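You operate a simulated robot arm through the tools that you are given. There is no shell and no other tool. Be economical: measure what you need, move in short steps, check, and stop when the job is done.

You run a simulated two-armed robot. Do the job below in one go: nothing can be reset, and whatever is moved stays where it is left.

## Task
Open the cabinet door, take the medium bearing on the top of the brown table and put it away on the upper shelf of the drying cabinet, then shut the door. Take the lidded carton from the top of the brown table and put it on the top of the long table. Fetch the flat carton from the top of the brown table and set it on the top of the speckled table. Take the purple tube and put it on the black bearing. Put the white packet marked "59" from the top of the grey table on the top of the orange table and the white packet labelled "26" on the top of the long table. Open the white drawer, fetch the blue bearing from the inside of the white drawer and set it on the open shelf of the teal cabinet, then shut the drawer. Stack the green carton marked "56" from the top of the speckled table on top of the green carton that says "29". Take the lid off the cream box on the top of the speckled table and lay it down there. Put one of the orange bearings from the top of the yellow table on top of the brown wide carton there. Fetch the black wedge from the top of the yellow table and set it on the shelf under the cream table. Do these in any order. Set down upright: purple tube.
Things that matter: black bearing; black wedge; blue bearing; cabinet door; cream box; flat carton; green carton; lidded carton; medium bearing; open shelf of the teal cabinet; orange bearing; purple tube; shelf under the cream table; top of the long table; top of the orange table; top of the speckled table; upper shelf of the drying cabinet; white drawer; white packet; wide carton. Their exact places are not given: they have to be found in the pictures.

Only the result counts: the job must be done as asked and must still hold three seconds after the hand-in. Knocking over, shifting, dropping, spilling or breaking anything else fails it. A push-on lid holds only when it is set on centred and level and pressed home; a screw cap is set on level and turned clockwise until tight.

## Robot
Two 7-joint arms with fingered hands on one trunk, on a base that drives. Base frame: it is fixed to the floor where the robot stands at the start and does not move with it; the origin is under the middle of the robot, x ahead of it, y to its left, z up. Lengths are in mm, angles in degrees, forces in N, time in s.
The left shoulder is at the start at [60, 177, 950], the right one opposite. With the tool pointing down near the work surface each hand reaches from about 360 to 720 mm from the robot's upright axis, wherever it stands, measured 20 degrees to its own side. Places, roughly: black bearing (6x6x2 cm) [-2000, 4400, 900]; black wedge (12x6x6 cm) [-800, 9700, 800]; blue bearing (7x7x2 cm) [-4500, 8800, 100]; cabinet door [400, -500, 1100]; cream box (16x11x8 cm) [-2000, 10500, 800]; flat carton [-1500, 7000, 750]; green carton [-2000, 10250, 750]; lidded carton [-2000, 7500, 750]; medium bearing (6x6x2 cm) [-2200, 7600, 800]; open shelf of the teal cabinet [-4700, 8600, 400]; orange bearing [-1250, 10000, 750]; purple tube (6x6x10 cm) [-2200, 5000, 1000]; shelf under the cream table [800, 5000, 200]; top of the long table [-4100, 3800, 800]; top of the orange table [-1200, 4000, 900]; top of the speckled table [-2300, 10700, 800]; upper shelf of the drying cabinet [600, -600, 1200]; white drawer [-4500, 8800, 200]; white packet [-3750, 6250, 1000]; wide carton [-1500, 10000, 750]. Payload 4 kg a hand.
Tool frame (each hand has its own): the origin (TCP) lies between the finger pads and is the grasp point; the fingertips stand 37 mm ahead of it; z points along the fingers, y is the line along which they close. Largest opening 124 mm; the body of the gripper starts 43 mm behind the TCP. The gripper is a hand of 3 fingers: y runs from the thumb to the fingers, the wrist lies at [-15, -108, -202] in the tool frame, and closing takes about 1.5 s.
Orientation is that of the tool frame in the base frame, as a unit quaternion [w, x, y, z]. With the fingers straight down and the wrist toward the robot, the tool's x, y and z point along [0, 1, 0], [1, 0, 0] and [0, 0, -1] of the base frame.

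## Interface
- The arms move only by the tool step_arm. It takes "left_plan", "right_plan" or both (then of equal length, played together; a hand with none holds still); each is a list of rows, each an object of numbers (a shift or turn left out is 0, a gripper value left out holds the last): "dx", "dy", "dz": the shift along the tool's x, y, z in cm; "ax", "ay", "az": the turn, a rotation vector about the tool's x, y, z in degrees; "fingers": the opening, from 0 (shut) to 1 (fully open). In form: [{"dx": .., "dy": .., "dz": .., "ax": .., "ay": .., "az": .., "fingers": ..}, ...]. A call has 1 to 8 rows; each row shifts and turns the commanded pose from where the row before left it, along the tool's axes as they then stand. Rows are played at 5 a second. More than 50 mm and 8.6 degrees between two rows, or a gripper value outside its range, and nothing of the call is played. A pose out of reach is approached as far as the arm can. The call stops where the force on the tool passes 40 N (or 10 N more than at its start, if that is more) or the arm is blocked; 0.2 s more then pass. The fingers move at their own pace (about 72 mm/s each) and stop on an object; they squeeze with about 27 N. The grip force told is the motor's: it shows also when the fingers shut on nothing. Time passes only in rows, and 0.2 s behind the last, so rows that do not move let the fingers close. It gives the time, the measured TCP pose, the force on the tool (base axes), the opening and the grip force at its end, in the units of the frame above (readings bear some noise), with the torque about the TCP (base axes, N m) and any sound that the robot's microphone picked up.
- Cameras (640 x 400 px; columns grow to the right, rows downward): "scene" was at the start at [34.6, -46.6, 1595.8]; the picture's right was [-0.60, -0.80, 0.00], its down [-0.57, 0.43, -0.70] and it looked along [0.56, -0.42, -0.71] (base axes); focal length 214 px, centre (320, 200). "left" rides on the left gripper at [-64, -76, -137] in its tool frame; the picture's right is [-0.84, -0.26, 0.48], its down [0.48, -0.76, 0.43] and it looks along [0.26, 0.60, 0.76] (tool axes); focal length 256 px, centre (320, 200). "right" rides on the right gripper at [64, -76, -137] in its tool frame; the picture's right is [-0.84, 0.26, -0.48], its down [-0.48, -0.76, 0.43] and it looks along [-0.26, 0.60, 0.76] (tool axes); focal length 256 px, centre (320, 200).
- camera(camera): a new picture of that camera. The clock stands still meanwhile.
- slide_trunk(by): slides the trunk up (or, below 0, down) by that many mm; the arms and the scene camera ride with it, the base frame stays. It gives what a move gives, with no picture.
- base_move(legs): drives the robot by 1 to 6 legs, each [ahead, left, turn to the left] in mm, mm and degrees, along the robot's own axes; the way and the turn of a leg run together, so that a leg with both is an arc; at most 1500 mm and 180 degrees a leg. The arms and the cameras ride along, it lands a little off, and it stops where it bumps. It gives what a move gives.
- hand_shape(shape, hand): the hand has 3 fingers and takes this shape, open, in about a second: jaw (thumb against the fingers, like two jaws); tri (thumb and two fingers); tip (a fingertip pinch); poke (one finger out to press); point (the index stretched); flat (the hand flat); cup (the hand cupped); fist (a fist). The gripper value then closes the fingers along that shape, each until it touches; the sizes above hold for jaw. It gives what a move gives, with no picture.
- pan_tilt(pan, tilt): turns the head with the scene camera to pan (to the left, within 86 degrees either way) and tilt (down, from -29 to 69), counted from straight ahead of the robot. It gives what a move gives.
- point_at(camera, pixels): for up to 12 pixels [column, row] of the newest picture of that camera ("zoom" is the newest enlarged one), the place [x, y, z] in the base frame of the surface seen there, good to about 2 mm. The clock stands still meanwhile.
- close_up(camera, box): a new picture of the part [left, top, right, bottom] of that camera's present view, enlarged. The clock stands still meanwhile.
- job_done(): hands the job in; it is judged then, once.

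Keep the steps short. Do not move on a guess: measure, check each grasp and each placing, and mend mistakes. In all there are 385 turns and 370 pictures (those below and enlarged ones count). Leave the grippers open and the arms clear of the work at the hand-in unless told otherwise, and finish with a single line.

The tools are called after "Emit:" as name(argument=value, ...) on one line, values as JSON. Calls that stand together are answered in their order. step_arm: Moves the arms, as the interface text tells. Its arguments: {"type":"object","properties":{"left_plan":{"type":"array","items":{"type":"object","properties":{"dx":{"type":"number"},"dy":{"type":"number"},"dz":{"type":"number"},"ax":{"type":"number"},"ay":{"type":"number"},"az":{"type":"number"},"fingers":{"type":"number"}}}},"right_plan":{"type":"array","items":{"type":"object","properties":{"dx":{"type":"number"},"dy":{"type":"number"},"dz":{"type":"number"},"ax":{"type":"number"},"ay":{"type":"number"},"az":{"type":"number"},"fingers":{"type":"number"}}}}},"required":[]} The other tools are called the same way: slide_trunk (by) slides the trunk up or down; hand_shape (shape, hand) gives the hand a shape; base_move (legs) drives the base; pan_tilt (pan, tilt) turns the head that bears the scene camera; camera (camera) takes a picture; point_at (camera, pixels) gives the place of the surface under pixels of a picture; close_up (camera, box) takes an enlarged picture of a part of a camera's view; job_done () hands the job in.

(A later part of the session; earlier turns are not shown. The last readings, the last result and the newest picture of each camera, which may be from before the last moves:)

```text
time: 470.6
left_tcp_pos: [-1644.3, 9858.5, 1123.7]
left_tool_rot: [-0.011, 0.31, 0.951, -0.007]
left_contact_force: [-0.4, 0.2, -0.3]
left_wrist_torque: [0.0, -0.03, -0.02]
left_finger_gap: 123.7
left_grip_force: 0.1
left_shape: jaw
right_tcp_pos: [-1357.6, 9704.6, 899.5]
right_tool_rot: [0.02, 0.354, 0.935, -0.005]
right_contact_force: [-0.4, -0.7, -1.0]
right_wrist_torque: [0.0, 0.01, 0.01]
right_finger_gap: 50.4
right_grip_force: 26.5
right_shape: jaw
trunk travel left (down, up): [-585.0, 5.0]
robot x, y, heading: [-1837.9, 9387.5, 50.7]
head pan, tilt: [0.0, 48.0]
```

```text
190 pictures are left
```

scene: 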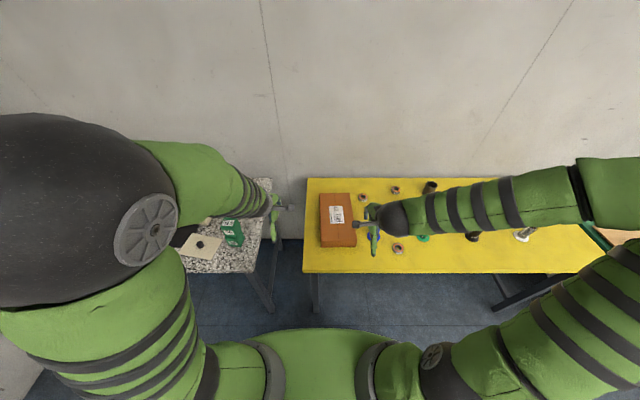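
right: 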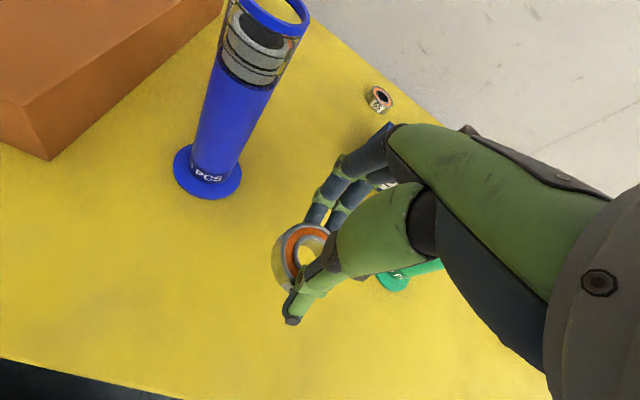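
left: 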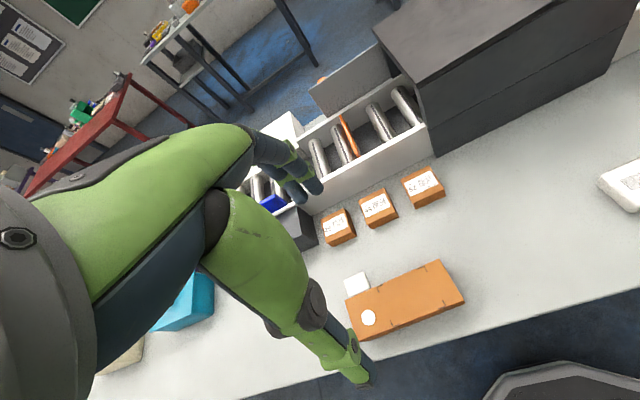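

Held. Raise, slide the base left 230 mm, and go over the wide carton.

Emit:
step_arm(right_plan=[{"dz": -4}, {"dz": -4}, {"dz": -4}, {"dz": -4}])

Emit:
base_move(legs=[[0, 230, 0]])

Emit:
step_arm(right_plan=[{"dx": 1.2, "dy": 3}, {"dx": 1.2, "dy": 3}, {"dx": 1.2, "dy": 3.3}, {}])

Emit:
camera(camera="right")

```text
time: 471.6
left_tcp_pos: [-1644.3, 9858.2, 1123.7]
left_tool_rot: [-0.012, 0.31, 0.951, -0.006]
left_contact_force: [-0.2, -0.6, 0.1]
left_wrist_torque: [-0.03, -0.04, 0.01]
left_finger_gap: 123.7
left_grip_force: 0.0
left_shape: jaw
right_tcp_pos: [-1362.9, 9705.1, 1060.6]
right_tool_rot: [0.02, 0.353, 0.935, -0.003]
right_contact_force: [-0.3, 0.0, -1.5]
right_wrist_torque: [-0.01, 0.04, -0.03]
right_finger_gap: 50.6
right_grip_force: 27.0
right_shape: jaw
trunk travel left (down, up): [-585.0, 5.0]
robot x, y, heading: [-1838.8, 9389.1, 50.3]
head pan, tilt: [0.0, 48.0]
```

```text
time: 473.3
left_tcp_pos: [-1821.7, 10004.6, 1124.4]
left_tool_rot: [-0.011, 0.309, 0.951, -0.007]
left_contact_force: [-0.3, -0.1, 0.1]
left_wrist_torque: [-0.02, -0.02, -0.03]
left_finger_gap: 123.5
left_grip_force: 0.1
left_shape: jaw
right_tcp_pos: [-1540.4, 9854.2, 1060.8]
right_tool_rot: [0.02, 0.354, 0.935, -0.004]
right_contact_force: [-0.8, 0.5, -1.5]
right_wrist_torque: [-0.02, 0.0, 0.0]
right_finger_gap: 50.5
right_grip_force: 26.8
right_shape: jaw
trunk travel left (down, up): [-585.0, 5.0]
robot x, y, heading: [-2012.0, 9529.5, 50.4]
head pan, tilt: [0.0, 48.0]
```

```text
time: 474.3
left_tcp_pos: [-1821.2, 10002.8, 1125.5]
left_tool_rot: [-0.011, 0.309, 0.951, -0.006]
left_contact_force: [0.1, 0.0, 0.3]
left_wrist_torque: [-0.01, -0.01, 0.01]
left_finger_gap: 123.9
left_grip_force: 0.0
left_shape: jaw
right_tcp_pos: [-1503.8, 9946.4, 1058.8]
right_tool_rot: [0.02, 0.353, 0.935, -0.004]
right_contact_force: [-0.1, -0.3, 0.2]
right_wrist_torque: [0.01, 0.01, 0.01]
right_finger_gap: 50.6
right_grip_force: 26.9
right_shape: jaw
trunk travel left (down, up): [-585.0, 5.0]
robot x, y, heading: [-2012.8, 9532.0, 50.5]
head pan, tilt: [0.0, 48.0]
```

```text
189 pictures are left
```

right: 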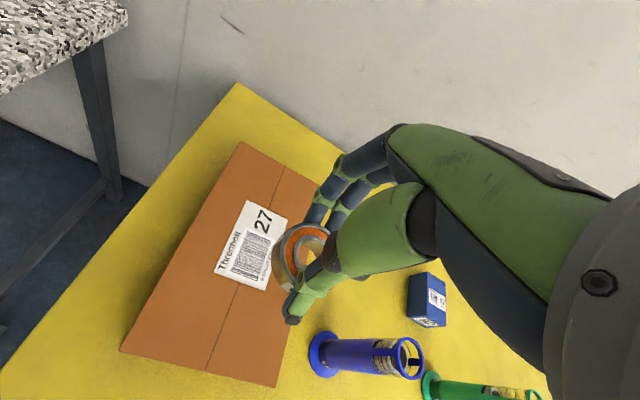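

The spot below is well inside the carton top. Lower.

Emit:
step_arm(right_plan=[{"dz": 4}, {"dz": 4}, {"dz": 4}, {"dz": 2.5}, {"dz": 0.7}, {}])

Emit:
camera(camera="right")

```text
time: 475.7
left_tcp_pos: [-1820.3, 10004.5, 1124.6]
left_tool_rot: [-0.011, 0.309, 0.951, -0.007]
left_contact_force: [-0.8, -0.2, 0.0]
left_wrist_torque: [0.01, -0.02, -0.02]
left_finger_gap: 123.9
left_grip_force: 0.0
left_shape: jaw
right_tcp_pos: [-1497.6, 9944.2, 906.5]
right_tool_rot: [0.019, 0.353, 0.935, -0.003]
right_contact_force: [-0.2, 0.2, -1.9]
right_wrist_torque: [-0.03, 0.02, 0.01]
right_finger_gap: 50.6
right_grip_force: 26.9
right_shape: jaw
trunk travel left (down, up): [-585.0, 5.0]
robot x, y, heading: [-2011.9, 9532.9, 50.4]
head pan, tilt: [0.0, 48.0]
```

```text
188 pictures are left
```

right: 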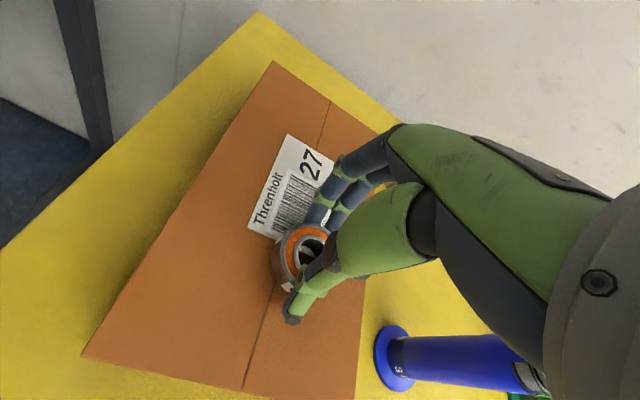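

Emit:
step_arm(right_plan=[{"dz": 0.3}, {"dz": 0.2}, {"dz": 0.2}, {}])

```text
time: 476.7
left_tcp_pos: [-1821.7, 10005.0, 1124.0]
left_tool_rot: [-0.011, 0.308, 0.951, -0.006]
left_contact_force: [-0.1, -0.4, 0.0]
left_wrist_torque: [-0.01, -0.02, 0.0]
left_finger_gap: 124.1
left_grip_force: 0.0
left_shape: jaw
right_tcp_pos: [-1498.7, 9943.2, 901.2]
right_tool_rot: [0.02, 0.354, 0.935, -0.004]
right_contact_force: [0.2, 0.2, 2.5]
right_wrist_torque: [-0.03, 0.06, 0.01]
right_finger_gap: 50.1
right_grip_force: 26.4
right_shape: jaw
trunk travel left (down, up): [-585.0, 5.0]
robot x, y, heading: [-2010.4, 9533.7, 50.6]
head pan, tilt: [0.0, 48.0]
```

Touching. Release and lift.

Emit:
step_arm(right_plan=[{"dz": 0.1}, {"fingers": 0.5}, {"fingers": 0.6}, {}, {"dz": -2}, {"dz": -4}, {"dz": -4}, {"dz": -4}])

Emit:
camera(camera="right")

```text
time: 478.5
left_tcp_pos: [-1821.3, 10004.4, 1123.7]
left_tool_rot: [-0.011, 0.309, 0.951, -0.007]
left_contact_force: [0.2, 0.3, 0.3]
left_wrist_torque: [0.03, -0.06, -0.02]
left_finger_gap: 124.1
left_grip_force: 0.1
left_shape: jaw
right_tcp_pos: [-1504.1, 9944.8, 1038.0]
right_tool_rot: [0.02, 0.354, 0.935, -0.004]
right_contact_force: [-0.4, -0.4, -0.2]
right_wrist_torque: [-0.03, -0.03, 0.01]
right_finger_gap: 74.3
right_grip_force: 0.1
right_shape: jaw
trunk travel left (down, up): [-585.0, 5.0]
robot x, y, heading: [-2008.9, 9537.5, 50.5]
head pan, tilt: [0.0, 48.0]
```

```text
187 pictures are left
```

right: 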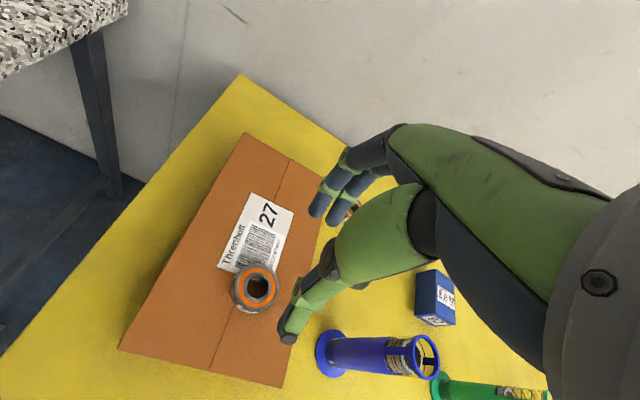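

Bearing sits on the carton. Next: medium bearing (right hand) and flat carton (left hand) from the brown table's far side.

Emit:
base_move(legs=[[-550, 0, 0], [0, -1280, 0], [0, 0, 180], [330, 0, 0]])

Emit:
camera(camera="scene")

```text
time: 496.9
left_tcp_pos: [-1752.6, 7553.9, 1124.2]
left_tool_rot: [-0.007, 0.954, -0.299, 0.012]
left_contact_force: [-0.2, -0.1, 0.3]
left_wrist_torque: [0.01, -0.04, -0.01]
left_finger_gap: 123.6
left_grip_force: 0.1
left_shape: jaw
right_tcp_pos: [-2069.7, 7605.9, 1037.2]
right_tool_rot: [-0.005, 0.939, -0.343, -0.02]
right_contact_force: [-0.7, -0.6, -0.7]
right_wrist_torque: [0.04, -0.01, -0.01]
right_finger_gap: 74.0
right_grip_force: 0.0
right_shape: jaw
trunk travel left (down, up): [-585.0, 5.0]
robot x, y, heading: [-1574.2, 8026.8, -128.3]
head pan, tilt: [0.0, 48.0]
```

```text
186 pictures are left
```

scene: 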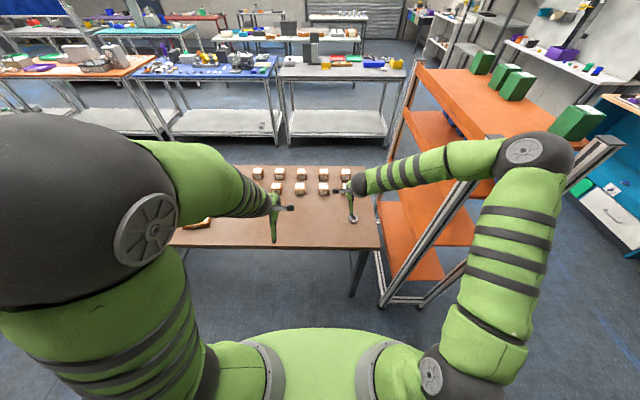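

The rack is close to my right elbow; I check clearance and measure the bearing.

Emit:
point_at(camera="scene", pixels=[[605, 150], [570, 165], [525, 155], [455, 240], [352, 219], [348, 217], [357, 219], [200, 222], [340, 245], [490, 120], [575, 120]])

Emit:
close_up(camera="scene", box=[310, 180, 390, 250])

```text
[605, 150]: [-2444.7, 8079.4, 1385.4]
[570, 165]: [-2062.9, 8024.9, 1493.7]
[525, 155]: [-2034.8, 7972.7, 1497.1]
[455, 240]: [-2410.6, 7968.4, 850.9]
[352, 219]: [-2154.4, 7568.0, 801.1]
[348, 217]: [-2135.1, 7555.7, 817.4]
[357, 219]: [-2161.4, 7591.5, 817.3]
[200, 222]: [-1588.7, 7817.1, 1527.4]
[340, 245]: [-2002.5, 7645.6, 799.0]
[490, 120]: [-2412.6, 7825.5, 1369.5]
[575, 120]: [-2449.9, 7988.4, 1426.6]
```

```text
5.71 times, centred on (350, 215) of scene
```

zoom: 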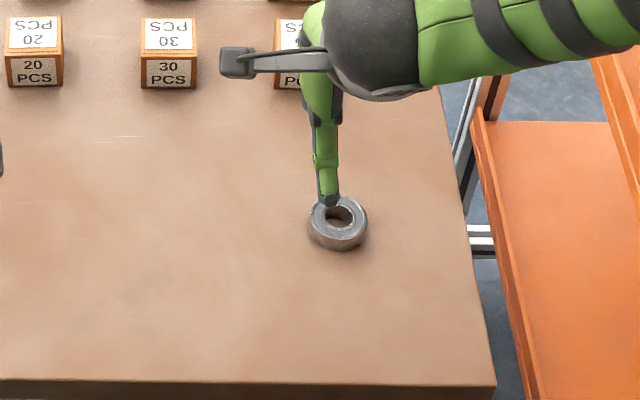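

Emit:
camera(camera="right")

```text
184 pictures are left
```

right: 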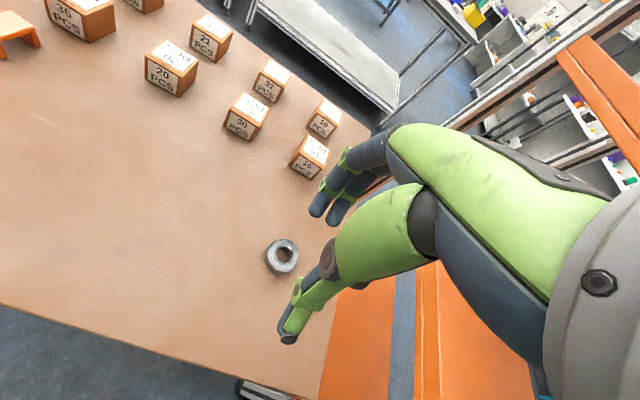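

Emit:
close_up(camera="right", box=[250, 225, 314, 289])

Emit:
point_at(camera="zoom", pixels=[[275, 200], [400, 200], [345, 145], [345, 260], [290, 160], [395, 245], [290, 240], [390, 160]])

```text
6.25 times, centred on (282, 257) of right
```

zoom: 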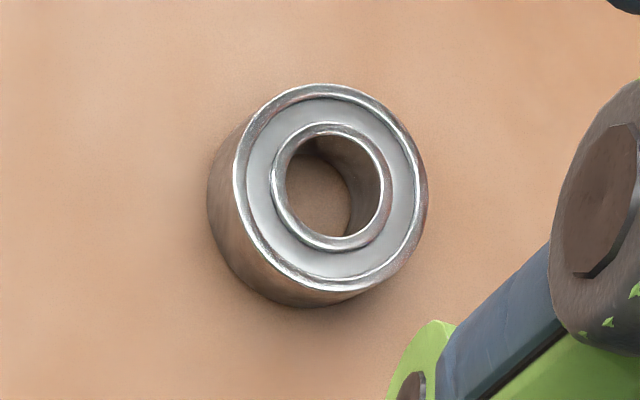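

```text
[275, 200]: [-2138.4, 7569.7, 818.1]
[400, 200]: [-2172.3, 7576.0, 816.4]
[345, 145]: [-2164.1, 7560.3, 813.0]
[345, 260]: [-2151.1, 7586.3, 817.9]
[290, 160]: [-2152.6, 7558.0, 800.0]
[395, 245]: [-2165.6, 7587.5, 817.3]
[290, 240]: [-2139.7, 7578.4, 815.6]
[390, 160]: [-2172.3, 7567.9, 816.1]
```

Bearing centre [-2156,7570], Ø48, z 800–818. Move over and descend.

Emit:
step_arm(right_plan=[{"dx": -1.7, "dy": 2.7, "fingers": 0.6}, {"dx": -1.7, "dy": 2.7}, {"dy": 2.8, "dz": 3}, {"dz": 4}, {"dz": 4}, {"dz": 3}, {}])

Emit:
camera(camera="right")

```text
time: 498.6
left_tcp_pos: [-1752.2, 7554.3, 1124.3]
left_tool_rot: [-0.007, 0.954, -0.298, 0.012]
left_contact_force: [-0.1, 0.4, 0.1]
left_wrist_torque: [0.01, -0.01, -0.01]
left_finger_gap: 123.6
left_grip_force: 0.0
left_shape: jaw
right_tcp_pos: [-2152.8, 7568.6, 898.6]
right_tool_rot: [-0.004, 0.939, -0.343, -0.02]
right_contact_force: [-0.6, -1.3, -0.6]
right_wrist_torque: [0.01, 0.03, -0.01]
right_finger_gap: 74.0
right_grip_force: 0.0
right_shape: jaw
trunk travel left (down, up): [-585.0, 5.0]
robot x, y, heading: [-1573.9, 8030.1, -128.3]
head pan, tilt: [0.0, 48.0]
```

```text
182 pictures are left
```

right: 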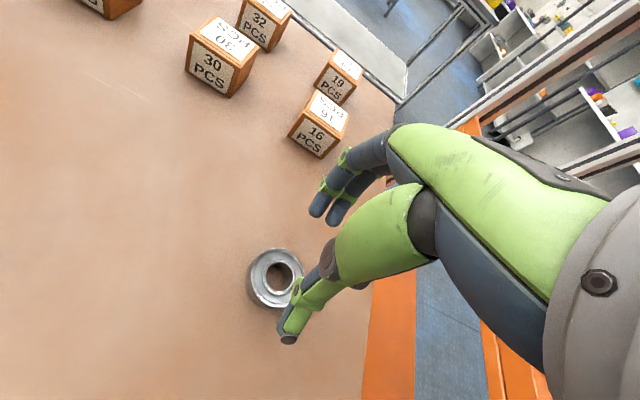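

Emit:
step_arm(right_plan=[{"dx": 0.7, "dz": 2}, {"dz": 2.5}, {"dz": 1.4}, {"fingers": 0}, {}, {}, {}, {}])

Emit:
step_arm(right_plan=[{"dz": -2}, {"dz": -4}, {"dz": -4}, {"dz": -4}, {"dz": -4}])

Emit:
camera(camera="right")

```text
time: 500.4
left_tcp_pos: [-1751.8, 7554.6, 1123.3]
left_tool_rot: [-0.007, 0.954, -0.3, 0.012]
left_contact_force: [-0.8, -0.2, -0.4]
left_wrist_torque: [0.0, -0.01, -0.02]
left_finger_gap: 123.7
left_grip_force: 0.0
left_shape: jaw
right_tcp_pos: [-2151.4, 7566.5, 840.9]
right_tool_rot: [-0.003, 0.939, -0.343, -0.021]
right_contact_force: [0.3, 0.0, 3.2]
right_wrist_torque: [0.09, -0.09, 0.03]
right_finger_gap: 50.4
right_grip_force: 27.0
right_shape: jaw
trunk travel left (down, up): [-585.0, 5.0]
robot x, y, heading: [-1571.5, 8030.4, -128.1]
head pan, tilt: [0.0, 48.0]
```

```text
time: 501.6
left_tcp_pos: [-1750.6, 7555.5, 1125.2]
left_tool_rot: [-0.007, 0.955, -0.298, 0.01]
left_contact_force: [0.7, -0.5, 0.6]
left_wrist_torque: [-0.01, 0.06, 0.02]
left_finger_gap: 123.6
left_grip_force: 0.2
left_shape: jaw
right_tcp_pos: [-2142.3, 7563.4, 1020.7]
right_tool_rot: [-0.005, 0.939, -0.343, -0.019]
right_contact_force: [-0.5, -0.5, -1.3]
right_wrist_torque: [0.01, 0.0, 0.0]
right_finger_gap: 50.2
right_grip_force: 27.0
right_shape: jaw
trunk travel left (down, up): [-585.0, 5.0]
robot x, y, heading: [-1574.5, 8030.0, -128.2]
head pan, tilt: [0.0, 48.0]
```

```text
181 pictures are left
```

right: 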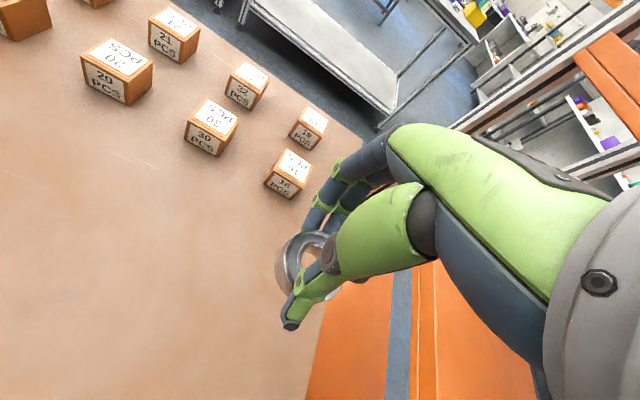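

Bearing held. Now shift left 470 and ahead 150 for the flat carton with the left hand.

Emit:
base_move(legs=[[0, 480, -1], [150, 0, 0]])

Emit:
camera(camera="left")

Emit:
camera(camera="scene")

```text
time: 505.4
left_tcp_pos: [-1488.0, 7143.2, 1123.4]
left_tool_rot: [-0.007, 0.951, -0.309, 0.012]
left_contact_force: [-0.2, -0.4, -0.4]
left_wrist_torque: [0.01, -0.02, 0.02]
left_finger_gap: 123.8
left_grip_force: 0.0
left_shape: jaw
right_tcp_pos: [-1877.2, 7161.4, 1017.7]
right_tool_rot: [-0.005, 0.935, -0.354, -0.019]
right_contact_force: [0.0, 0.1, -2.1]
right_wrist_torque: [0.0, -0.02, -0.05]
right_finger_gap: 50.3
right_grip_force: 26.8
right_shape: jaw
trunk travel left (down, up): [-585.0, 5.0]
robot x, y, heading: [-1294.1, 7615.1, -129.6]
head pan, tilt: [0.0, 48.0]
```

```text
180 pictures are left
```

left: 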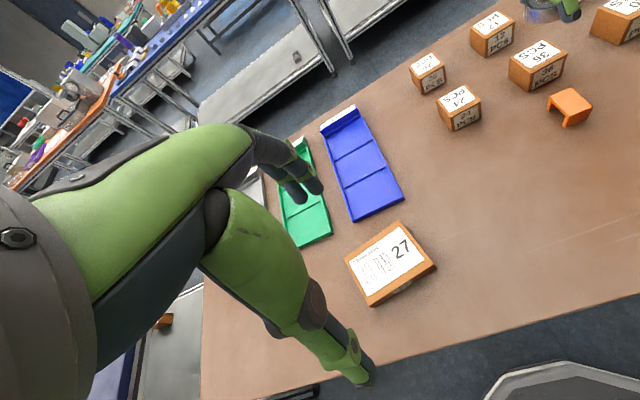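

```text
179 pictures are left
```

scene: 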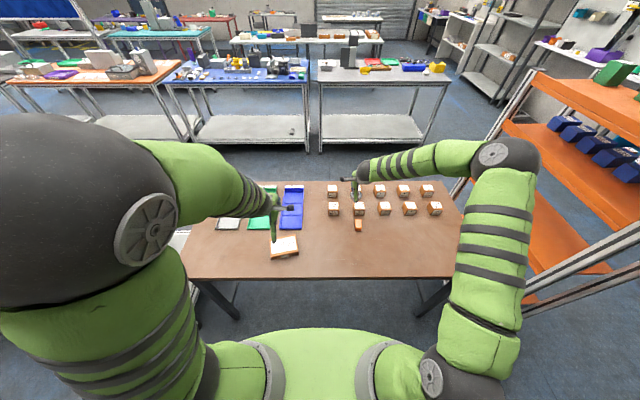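

Emit:
close_up(camera="left", box=[320, 200, 460, 320])

Emit:
point_at(camera="zoom", pixels=[[360, 105], [120, 260], [215, 450], [515, 285], [300, 250], [215, 395], [230, 360], [510, 265], [125, 245], [355, 100]])

```text
3.33 times, centred on (390, 260) of left
```

zoom: 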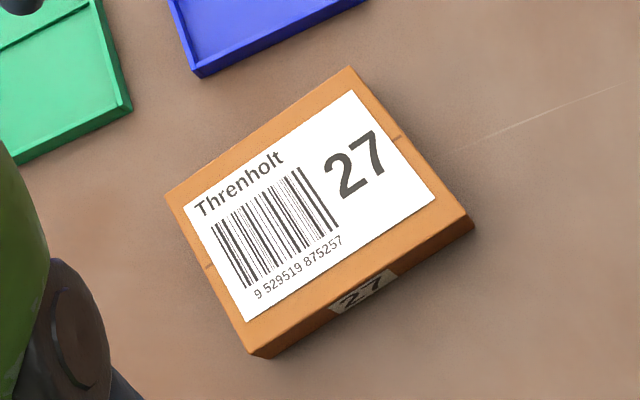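

```text
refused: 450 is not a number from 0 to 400
```

Emit:
point_at(camera="zoom", pixels=[[346, 75], [172, 200], [250, 342], [465, 218], [310, 200], [262, 355], [465, 235], [215, 75], [130, 110]])

```text
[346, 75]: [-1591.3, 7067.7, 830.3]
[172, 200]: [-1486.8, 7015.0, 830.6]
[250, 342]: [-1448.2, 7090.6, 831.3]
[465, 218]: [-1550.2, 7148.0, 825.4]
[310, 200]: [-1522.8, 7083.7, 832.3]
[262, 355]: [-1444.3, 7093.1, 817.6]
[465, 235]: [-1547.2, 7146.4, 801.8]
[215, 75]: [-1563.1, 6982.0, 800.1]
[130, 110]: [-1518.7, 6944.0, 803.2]
```

Flat carton: 117×85×31 mm, centre [-1519,7080]. Yaw 9° and descend with the left hand.

Emit:
step_arm(left_plan=[{"az": -4.5, "dy": 3}, {"az": -4.5, "dy": 3}, {"dy": 1.5, "dx": -0.5, "dz": 3}, {"dz": 4}, {"dz": 4}, {"dz": 4}, {"dz": 4}, {}])

Emit:
camera(camera="left")

```text
time: 507.2
left_tcp_pos: [-1526.8, 7083.5, 932.5]
left_tool_rot: [-0.006, 0.972, -0.234, 0.011]
left_contact_force: [1.3, 0.0, 0.6]
left_wrist_torque: [0.0, -0.03, -0.01]
left_finger_gap: 123.7
left_grip_force: 0.1
left_shape: jaw
right_tcp_pos: [-1877.1, 7160.8, 1019.7]
right_tool_rot: [-0.005, 0.935, -0.354, -0.02]
right_contact_force: [0.0, 0.1, -1.3]
right_wrist_torque: [-0.05, -0.02, 0.0]
right_finger_gap: 50.0
right_grip_force: 26.7
right_shape: jaw
trunk travel left (down, up): [-585.0, 5.0]
robot x, y, heading: [-1298.5, 7612.2, -129.4]
head pan, tilt: [0.0, 48.0]
```

```text
177 pictures are left
```

left: 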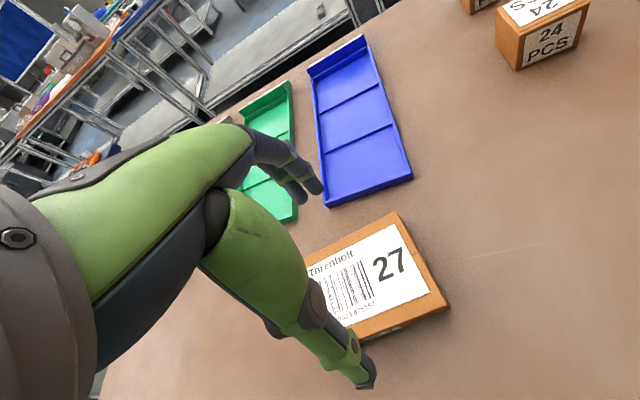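

Aligned. Descend and grip.

Emit:
step_arm(left_plan=[{"dx": 0.2, "dz": 3}, {"dz": 3.2}, {"dz": 2.8}, {"fingers": 0}, {}, {}, {}, {}])

Emit:
step_arm(left_plan=[{"dz": -2}, {"dz": -4}, {"dz": -4}, {"dz": -4}, {"dz": -4}, {"dz": -4}])

Emit:
camera(camera="left")

```text
time: 509.0
left_tcp_pos: [-1521.5, 7083.7, 843.7]
left_tool_rot: [-0.006, 0.972, -0.234, 0.012]
left_contact_force: [1.3, 2.5, 4.4]
left_wrist_torque: [0.14, -0.06, -0.01]
left_finger_gap: 95.1
left_grip_force: 26.7
left_shape: jaw
right_tcp_pos: [-1877.9, 7162.3, 1020.6]
right_tool_rot: [-0.004, 0.935, -0.354, -0.02]
right_contact_force: [-0.4, -0.1, -1.7]
right_wrist_torque: [-0.01, 0.01, -0.02]
right_finger_gap: 50.2
right_grip_force: 27.6
right_shape: jaw
trunk travel left (down, up): [-585.0, 5.0]
robot x, y, heading: [-1297.3, 7611.9, -129.6]
head pan, tilt: [0.0, 48.0]
```

```text
time: 510.4
left_tcp_pos: [-1526.9, 7083.2, 1063.7]
left_tool_rot: [-0.006, 0.972, -0.233, 0.012]
left_contact_force: [-0.6, -0.3, -3.0]
left_wrist_torque: [0.03, 0.02, 0.01]
left_finger_gap: 95.7
left_grip_force: 27.2
left_shape: jaw
right_tcp_pos: [-1876.3, 7161.7, 1020.6]
right_tool_rot: [-0.004, 0.935, -0.354, -0.02]
right_contact_force: [-0.4, -0.5, -0.2]
right_wrist_torque: [0.0, 0.02, 0.01]
right_finger_gap: 50.2
right_grip_force: 26.8
right_shape: jaw
trunk travel left (down, up): [-585.0, 5.0]
robot x, y, heading: [-1295.3, 7612.9, -129.5]
head pan, tilt: [0.0, 48.0]
```

```text
176 pictures are left
```

left: 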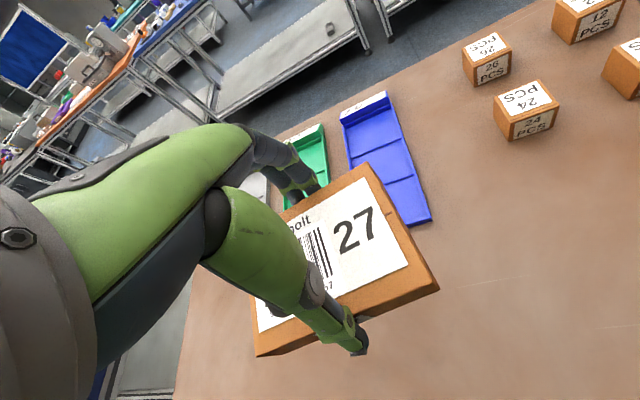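

Held. Back off, turn round, and drive to the speckled table.

Emit:
base_move(legs=[[-520, 0, 0], [0, 0, 180], [0, 1040, 0], [0, 1040, 0], [480, 0, 0]])

Emit:
camera(camera="scene")

```text
time: 533.1
left_tcp_pos: [-2084.9, 10226.7, 1062.1]
left_tool_rot: [-0.012, 0.222, 0.975, -0.006]
left_contact_force: [-0.2, -0.1, -2.3]
left_wrist_torque: [-0.02, -0.02, -0.02]
left_finger_gap: 95.8
left_grip_force: 27.0
left_shape: jaw
right_tcp_pos: [-1734.8, 10155.1, 1019.1]
right_tool_rot: [0.019, 0.343, 0.939, -0.005]
right_contact_force: [0.2, -0.1, -1.2]
right_wrist_torque: [-0.02, -0.02, 0.01]
right_finger_gap: 49.5
right_grip_force: 26.7
right_shape: jaw
trunk travel left (down, up): [-585.0, 5.0]
robot x, y, heading: [-2306.6, 9689.0, 51.8]
head pan, tilt: [0.0, 48.0]
```

```text
175 pictures are left
```

scene: 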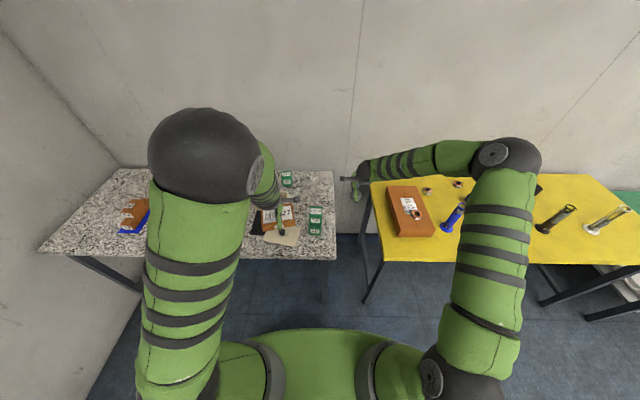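

Emit:
close_up(camera="scene", box=[230, 160, 350, 260])

Emit:
point_at(camera="zoom", pixels=[[430, 130], [540, 80], [400, 90], [380, 200], [480, 170], [310, 110], [360, 160], [545, 150], [340, 60], [450, 60]])

```text
4.00 times, centred on (290, 210) of scene
```

zoom: 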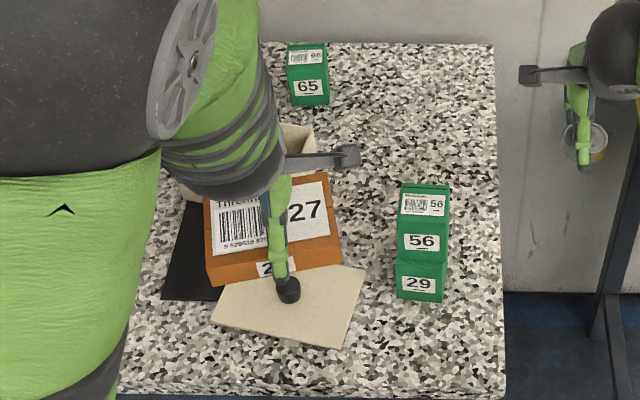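

```text
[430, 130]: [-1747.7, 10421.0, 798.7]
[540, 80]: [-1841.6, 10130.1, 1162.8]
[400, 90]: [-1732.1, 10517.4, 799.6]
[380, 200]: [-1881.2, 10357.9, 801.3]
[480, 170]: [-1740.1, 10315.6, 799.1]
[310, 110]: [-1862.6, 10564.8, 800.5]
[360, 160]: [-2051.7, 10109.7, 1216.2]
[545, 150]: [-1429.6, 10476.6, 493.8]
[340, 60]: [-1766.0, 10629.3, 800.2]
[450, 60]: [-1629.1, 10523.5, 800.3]
```

The back-right area of the table is free. I advance 185 mm, square the carton, and take it over [-1848,10405].

Emit:
base_move(legs=[[0, 0, -1.2], [185, 0, 0]])

Emit:
step_arm(left_plan=[{"az": 7}, {"az": 6.7}, {}])

```text
time: 535.0
left_tcp_pos: [-1957.1, 10365.6, 1061.8]
left_tool_rot: [-0.012, 0.231, 0.973, -0.007]
left_contact_force: [0.0, 0.2, -2.5]
left_wrist_torque: [-0.03, 0.06, 0.0]
left_finger_gap: 95.7
left_grip_force: 26.8
left_shape: jaw
right_tcp_pos: [-1608.3, 10287.5, 1019.4]
right_tool_rot: [0.02, 0.352, 0.936, -0.005]
right_contact_force: [-0.5, 0.0, -1.3]
right_wrist_torque: [0.0, 0.02, 0.0]
right_finger_gap: 49.2
right_grip_force: 26.9
right_shape: jaw
trunk travel left (down, up): [-585.0, 5.0]
robot x, y, heading: [-2188.7, 9829.9, 50.7]
head pan, tilt: [0.0, 48.0]
```

```text
time: 535.8
left_tcp_pos: [-1957.6, 10363.3, 1062.8]
left_tool_rot: [-0.012, 0.346, 0.938, -0.007]
left_contact_force: [-0.3, 0.3, -3.6]
left_wrist_torque: [0.02, 0.0, 0.02]
left_finger_gap: 95.7
left_grip_force: 26.5
left_shape: jaw
right_tcp_pos: [-1608.1, 10287.1, 1020.4]
right_tool_rot: [0.02, 0.351, 0.936, -0.005]
right_contact_force: [0.1, 0.3, -1.0]
right_wrist_torque: [0.03, 0.01, 0.01]
right_finger_gap: 49.3
right_grip_force: 27.3
right_shape: jaw
trunk travel left (down, up): [-585.0, 5.0]
robot x, y, heading: [-2189.8, 9831.6, 50.7]
head pan, tilt: [0.0, 48.0]
```

Emit:
step_arm(left_plan=[{"dx": -2, "dy": 3.6}, {"dx": -2, "dy": 3.6}, {"dx": -2, "dy": 3.6}, {"dz": 4}, {"dz": 4}, {"dz": 4}, {}])

Emit:
camera(camera="left")

Emit:
close_up(camera="scene", box=[220, 160, 380, 290])

```text
time: 537.4
left_tcp_pos: [-1845.3, 10405.7, 938.8]
left_tool_rot: [-0.011, 0.345, 0.939, -0.008]
left_contact_force: [0.1, 0.4, -2.5]
left_wrist_torque: [-0.02, 0.0, 0.0]
left_finger_gap: 95.5
left_grip_force: 27.2
left_shape: jaw
right_tcp_pos: [-1608.6, 10286.7, 1020.5]
right_tool_rot: [0.02, 0.352, 0.936, -0.005]
right_contact_force: [0.6, -0.1, -1.0]
right_wrist_torque: [0.02, 0.02, -0.03]
right_finger_gap: 49.3
right_grip_force: 26.8
right_shape: jaw
trunk travel left (down, up): [-585.0, 5.0]
robot x, y, heading: [-2187.2, 9831.4, 51.0]
head pan, tilt: [0.0, 48.0]
```

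```text
173 pictures are left
```

left: 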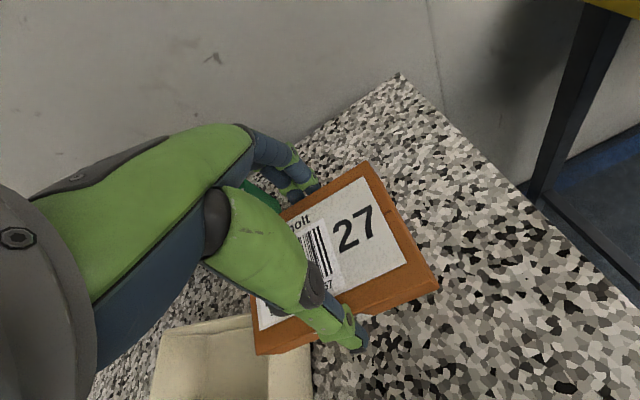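

```text
3.08 times, centred on (300, 225) of scene
```

zoom: 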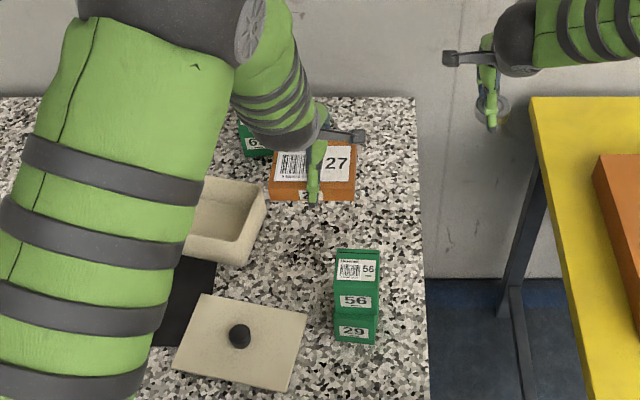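

Clear by ~30 mm of the cream box; shift 12 mm right and lower.

Emit:
step_arm(left_plan=[{"dx": -1.2}, {"dz": 4}, {"dz": 3.5}, {"dz": 1}, {"dz": 0.4}, {}])

```text
time: 538.8
left_tcp_pos: [-1838.6, 10398.0, 849.4]
left_tool_rot: [-0.012, 0.345, 0.938, -0.008]
left_contact_force: [-1.3, 0.5, -2.9]
left_wrist_torque: [0.01, -0.01, -0.02]
left_finger_gap: 95.6
left_grip_force: 26.4
left_shape: jaw
right_tcp_pos: [-1609.1, 10287.4, 1020.3]
right_tool_rot: [0.019, 0.351, 0.936, -0.005]
right_contact_force: [0.3, 0.6, -1.5]
right_wrist_torque: [0.0, -0.01, -0.01]
right_finger_gap: 49.2
right_grip_force: 26.6
right_shape: jaw
trunk travel left (down, up): [-585.0, 5.0]
robot x, y, heading: [-2187.0, 9830.1, 50.5]
head pan, tilt: [0.0, 48.0]
```

Emit:
step_arm(left_plan=[{"dz": 0.3}, {"dz": 0.2}, {"dz": 0.2}, {}])

```text
time: 539.8
left_tcp_pos: [-1838.2, 10396.7, 844.7]
left_tool_rot: [-0.011, 0.346, 0.938, -0.007]
left_contact_force: [-0.3, -2.1, 2.4]
left_wrist_torque: [0.15, -0.12, 0.01]
left_finger_gap: 95.9
left_grip_force: 27.0
left_shape: jaw
right_tcp_pos: [-1609.3, 10286.2, 1019.9]
right_tool_rot: [0.019, 0.352, 0.936, -0.004]
right_contact_force: [-0.6, 0.3, -0.8]
right_wrist_torque: [0.04, -0.01, -0.03]
right_finger_gap: 49.6
right_grip_force: 26.8
right_shape: jaw
trunk travel left (down, up): [-585.0, 5.0]
robot x, y, heading: [-2187.7, 9831.9, 50.6]
head pan, tilt: [0.0, 48.0]
```

Touching. Release and lift.

Emit:
step_arm(left_plan=[{"dz": 0.1}, {"fingers": 0.85}, {"fingers": 0.95}, {}, {"dz": -2}, {"dz": -4}, {"dz": -4}, {"dz": -4}])

Emit:
step_arm(left_plan=[{"dz": -4}, {"dz": -4}, {"dz": -4, "dy": -2}, {"dy": -3}, {"dy": -3}, {"dx": 3}])

Emit:
close_up(camera="scene", box=[220, 160, 380, 290])

```text
time: 541.6
left_tcp_pos: [-1834.5, 10398.3, 982.8]
left_tool_rot: [-0.011, 0.345, 0.938, -0.008]
left_contact_force: [-0.7, -1.0, -0.2]
left_wrist_torque: [-0.01, -0.01, 0.0]
left_finger_gap: 117.6
left_grip_force: 0.1
left_shape: jaw
right_tcp_pos: [-1608.4, 10286.4, 1020.6]
right_tool_rot: [0.02, 0.352, 0.936, -0.004]
right_contact_force: [0.0, 0.1, -1.2]
right_wrist_torque: [0.0, 0.01, 0.03]
right_finger_gap: 49.4
right_grip_force: 26.8
right_shape: jaw
trunk travel left (down, up): [-585.0, 5.0]
robot x, y, heading: [-2184.9, 9830.2, 50.7]
head pan, tilt: [0.0, 48.0]
```

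```text
time: 543.0
left_tcp_pos: [-1907.1, 10359.5, 1103.5]
left_tool_rot: [-0.011, 0.345, 0.939, -0.008]
left_contact_force: [-0.4, 0.2, 0.6]
left_wrist_torque: [0.0, -0.01, 0.03]
left_finger_gap: 117.4
left_grip_force: 0.1
left_shape: jaw
right_tcp_pos: [-1608.5, 10288.8, 1019.6]
right_tool_rot: [0.021, 0.351, 0.936, -0.004]
right_contact_force: [0.5, 0.0, -1.3]
right_wrist_torque: [0.04, -0.02, -0.01]
right_finger_gap: 49.5
right_grip_force: 27.1
right_shape: jaw
trunk travel left (down, up): [-585.0, 5.0]
robot x, y, heading: [-2192.6, 9827.5, 50.6]
head pan, tilt: [0.0, 48.0]
```

```text
3.08 times, centred on (300, 225) of scene
```

zoom: 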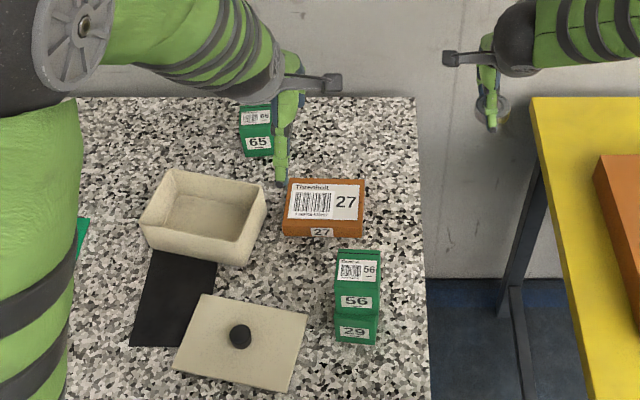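

All good there. Now the black wedge on the yellow table: back off, slide right 1.3 m, and look.

Emit:
base_move(legs=[[-330, 0, 0], [0, -1300, 0]])

Emit:
camera(camera="scene")

```text
time: 551.3
left_tcp_pos: [-1110.4, 9281.6, 1104.3]
left_tool_rot: [-0.011, 0.345, 0.938, -0.007]
left_contact_force: [-0.5, 0.3, -0.5]
left_wrist_torque: [0.01, 0.02, -0.02]
left_finger_gap: 117.3
left_grip_force: 0.1
left_shape: jaw
right_tcp_pos: [-812.8, 9210.3, 1020.5]
right_tool_rot: [0.02, 0.351, 0.936, -0.005]
right_contact_force: [0.4, -0.3, -2.5]
right_wrist_torque: [0.02, 0.02, 0.0]
right_finger_gap: 49.6
right_grip_force: 26.8
right_shape: jaw
trunk travel left (down, up): [-585.0, 5.0]
robot x, y, heading: [-1389.0, 8753.5, 50.7]
head pan, tilt: [0.0, 48.0]
```

```text
170 pictures are left
```

scene: 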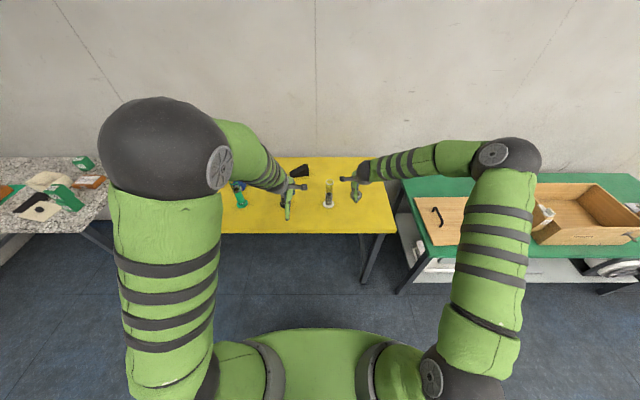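

Emit:
camera(camera="left")

Emit:
close_up(camera="scene", box=[210, 145, 400, 240])

Emit:
point_at(camera="scene", pixels=[[300, 170], [305, 170], [293, 176], [330, 200], [380, 225], [330, 185], [240, 200], [290, 228], [308, 166], [360, 160]])

```text
169 pictures are left
```

left: 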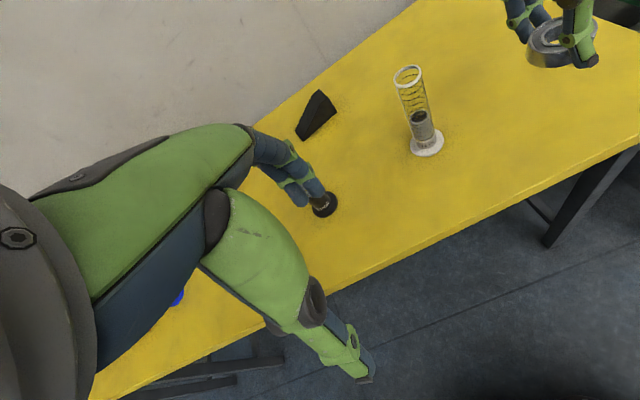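

```text
3.37 times, centred on (305, 192) of scene
```

zoom: 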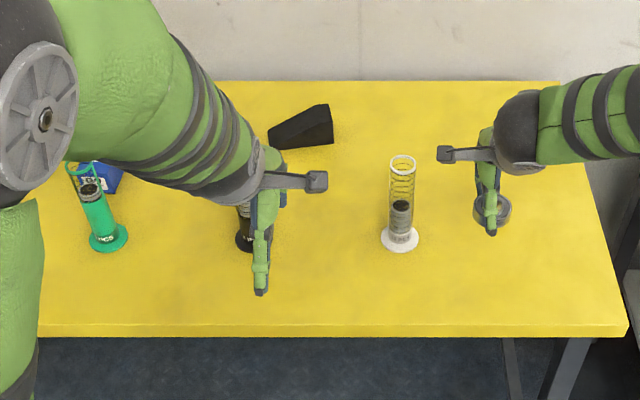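

```text
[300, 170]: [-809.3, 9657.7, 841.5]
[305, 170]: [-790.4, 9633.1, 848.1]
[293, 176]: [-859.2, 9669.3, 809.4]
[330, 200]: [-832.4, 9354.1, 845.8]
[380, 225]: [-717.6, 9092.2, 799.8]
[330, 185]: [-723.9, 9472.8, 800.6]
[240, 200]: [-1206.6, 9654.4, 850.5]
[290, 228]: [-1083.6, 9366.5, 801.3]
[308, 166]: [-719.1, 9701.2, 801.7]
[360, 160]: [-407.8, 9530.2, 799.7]
```

Emit:
close_up(camera="left", box=[270, 70, 370, 160])

Emit:
point_at(camera="zoom", pixels=[[225, 100], [300, 130], [290, 190], [200, 290], [170, 285], [200, 200], [235, 230], [120, 250], [260, 140], [180, 305], [300, 205]])

```text
4.44 times, centred on (320, 115) of left
```

zoom: 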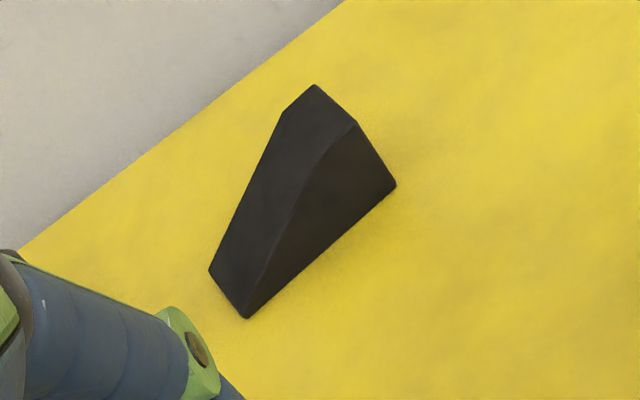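

```text
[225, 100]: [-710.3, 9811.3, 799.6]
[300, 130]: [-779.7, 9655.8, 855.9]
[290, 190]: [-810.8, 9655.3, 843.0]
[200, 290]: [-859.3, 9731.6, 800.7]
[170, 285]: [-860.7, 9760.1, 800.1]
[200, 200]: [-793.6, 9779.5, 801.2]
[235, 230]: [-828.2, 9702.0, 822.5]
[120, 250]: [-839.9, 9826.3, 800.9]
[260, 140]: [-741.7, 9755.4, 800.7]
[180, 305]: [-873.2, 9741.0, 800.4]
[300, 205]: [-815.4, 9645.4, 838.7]
```

Emit:
point_at(camera="zoom", pixels=[[312, 93], [352, 127], [388, 186], [246, 310], [216, 270], [372, 170], [310, 250], [285, 120], [330, 200]])

```text
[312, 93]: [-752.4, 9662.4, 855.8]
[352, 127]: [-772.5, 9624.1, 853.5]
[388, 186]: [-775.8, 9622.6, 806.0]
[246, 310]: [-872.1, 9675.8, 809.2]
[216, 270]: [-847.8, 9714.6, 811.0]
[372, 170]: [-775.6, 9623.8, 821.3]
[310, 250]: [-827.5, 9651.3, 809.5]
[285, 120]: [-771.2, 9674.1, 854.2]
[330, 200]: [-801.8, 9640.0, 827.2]
```

Emit:
point_at(camera="scene", pixels=[[367, 275], [372, 250], [372, 240], [300, 234], [100, 235], [365, 285]])

```text
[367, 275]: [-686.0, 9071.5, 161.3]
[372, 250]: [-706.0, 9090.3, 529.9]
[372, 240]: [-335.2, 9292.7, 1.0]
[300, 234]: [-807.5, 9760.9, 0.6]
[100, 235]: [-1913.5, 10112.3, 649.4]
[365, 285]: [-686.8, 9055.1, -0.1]
```

Leg at q≈6274 leaves room. Raise the right hand, then advance 430 mm.

Emit:
step_arm(right_plan=[{"dz": -3}, {"dz": -4}], left_plan=[{"az": -5.5}, {"az": -5.5}])

Emit:
base_move(legs=[[0, 40, 0], [425, 0, 0]])

Emit:
camera(camera="left")

```text
time: 551.9
left_tcp_pos: [-1111.1, 9281.3, 1104.5]
left_tool_rot: [-0.012, 0.252, 0.968, -0.006]
left_contact_force: [0.9, 0.0, -0.7]
left_wrist_torque: [0.0, -0.06, 0.02]
left_finger_gap: 117.4
left_grip_force: 0.0
left_shape: jaw
right_tcp_pos: [-815.0, 9211.6, 1092.0]
right_tool_rot: [0.019, 0.351, 0.936, -0.004]
right_contact_force: [-0.7, 0.0, -1.3]
right_wrist_torque: [0.02, 0.02, -0.01]
right_finger_gap: 49.2
right_grip_force: 27.2
right_shape: jaw
trunk travel left (down, up): [-585.0, 5.0]
robot x, y, heading: [-1393.2, 8755.9, 50.9]
head pan, tilt: [0.0, 48.0]
```

```text
time: 555.0
left_tcp_pos: [-873.6, 9632.9, 1105.3]
left_tool_rot: [-0.011, 0.255, 0.967, -0.006]
left_contact_force: [0.1, -0.3, 0.2]
left_wrist_torque: [-0.02, 0.0, -0.02]
left_finger_gap: 117.3
left_grip_force: 0.1
left_shape: jaw
right_tcp_pos: [-577.2, 9561.3, 1089.9]
right_tool_rot: [0.019, 0.353, 0.935, -0.005]
right_contact_force: [0.3, -0.2, -0.5]
right_wrist_torque: [-0.02, -0.02, -0.04]
right_finger_gap: 49.5
right_grip_force: 27.8
right_shape: jaw
trunk travel left (down, up): [-585.0, 5.0]
robot x, y, heading: [-1155.7, 9104.7, 50.7]
head pan, tilt: [0.0, 48.0]
```

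```text
166 pictures are left
```

left: 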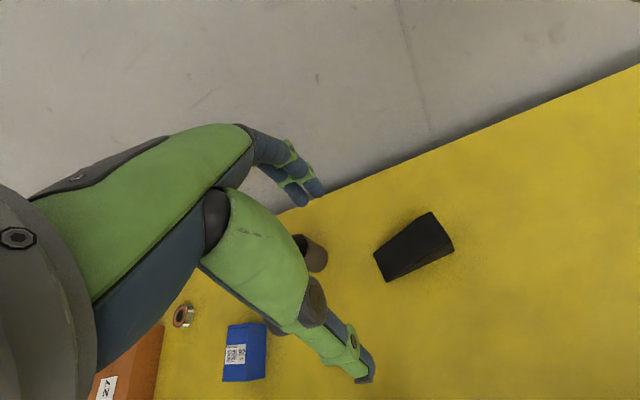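

Emit:
point_at(camera="left", pixels=[[325, 255], [313, 265], [318, 240], [430, 218], [449, 245], [388, 278], [378, 255]])

Emit:
step_arm(left_plan=[{"dx": -2.6, "dy": 3}, {"dx": -2.6, "dy": 3}, {"dz": 4}, {"dz": 4}, {"dz": 4}, {}])

Emit:
camera(camera="left")

```text
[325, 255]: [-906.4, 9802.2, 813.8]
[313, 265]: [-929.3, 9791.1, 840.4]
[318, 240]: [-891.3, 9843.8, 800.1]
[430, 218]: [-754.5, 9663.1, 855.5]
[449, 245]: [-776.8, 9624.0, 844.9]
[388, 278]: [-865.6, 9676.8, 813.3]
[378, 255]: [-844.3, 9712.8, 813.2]
```

```text
time: 556.4
left_tcp_pos: [-802.9, 9656.7, 982.7]
left_tool_rot: [-0.011, 0.254, 0.967, -0.006]
left_contact_force: [-0.3, -0.5, -0.6]
left_wrist_torque: [-0.01, 0.01, -0.01]
left_finger_gap: 117.8
left_grip_force: 0.0
left_shape: jaw
right_tcp_pos: [-578.1, 9561.2, 1092.2]
right_tool_rot: [0.02, 0.353, 0.935, -0.004]
right_contact_force: [0.1, -0.2, -1.0]
right_wrist_torque: [0.04, -0.02, 0.01]
right_finger_gap: 49.3
right_grip_force: 26.8
right_shape: jaw
trunk travel left (down, up): [-585.0, 5.0]
robot x, y, heading: [-1153.6, 9102.7, 50.5]
head pan, tilt: [0.0, 48.0]
```

```text
165 pictures are left
```

left: 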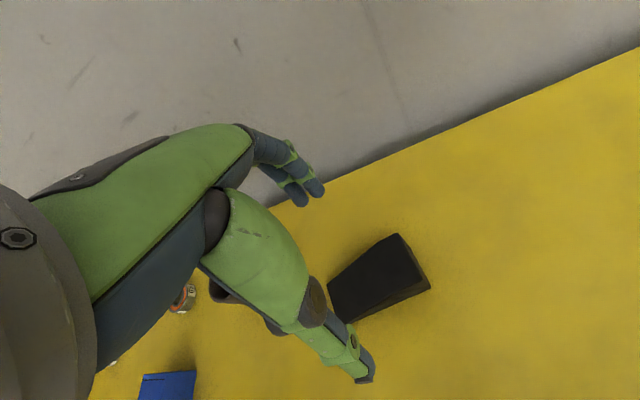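

Emit:
step_arm(left_plan=[{"dx": -0.4, "dy": 0.9, "dz": 3}, {"dz": 4}, {"dz": 4}, {"dz": 3}, {"fingers": 0.4}, {}, {}, {}])

Emit:
camera(camera="left")

```text
time: 558.2
left_tcp_pos: [-797.2, 9661.6, 845.1]
left_tool_rot: [-0.012, 0.255, 0.967, -0.005]
left_contact_force: [-3.1, -4.4, 13.4]
left_wrist_torque: [0.24, -0.17, -0.01]
left_finger_gap: 66.5
left_grip_force: 27.1
left_shape: jaw
right_tcp_pos: [-577.8, 9560.3, 1091.8]
right_tool_rot: [0.02, 0.353, 0.936, -0.004]
right_contact_force: [-0.2, 0.3, -1.4]
right_wrist_torque: [0.01, 0.0, -0.05]
right_finger_gap: 49.2
right_grip_force: 26.6
right_shape: jaw
trunk travel left (down, up): [-585.0, 5.0]
robot x, y, heading: [-1155.1, 9104.5, 50.9]
head pan, tilt: [0.0, 48.0]
```

```text
164 pictures are left
```

left: 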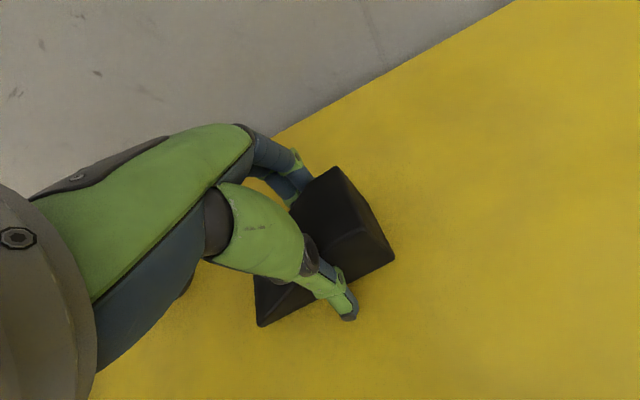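

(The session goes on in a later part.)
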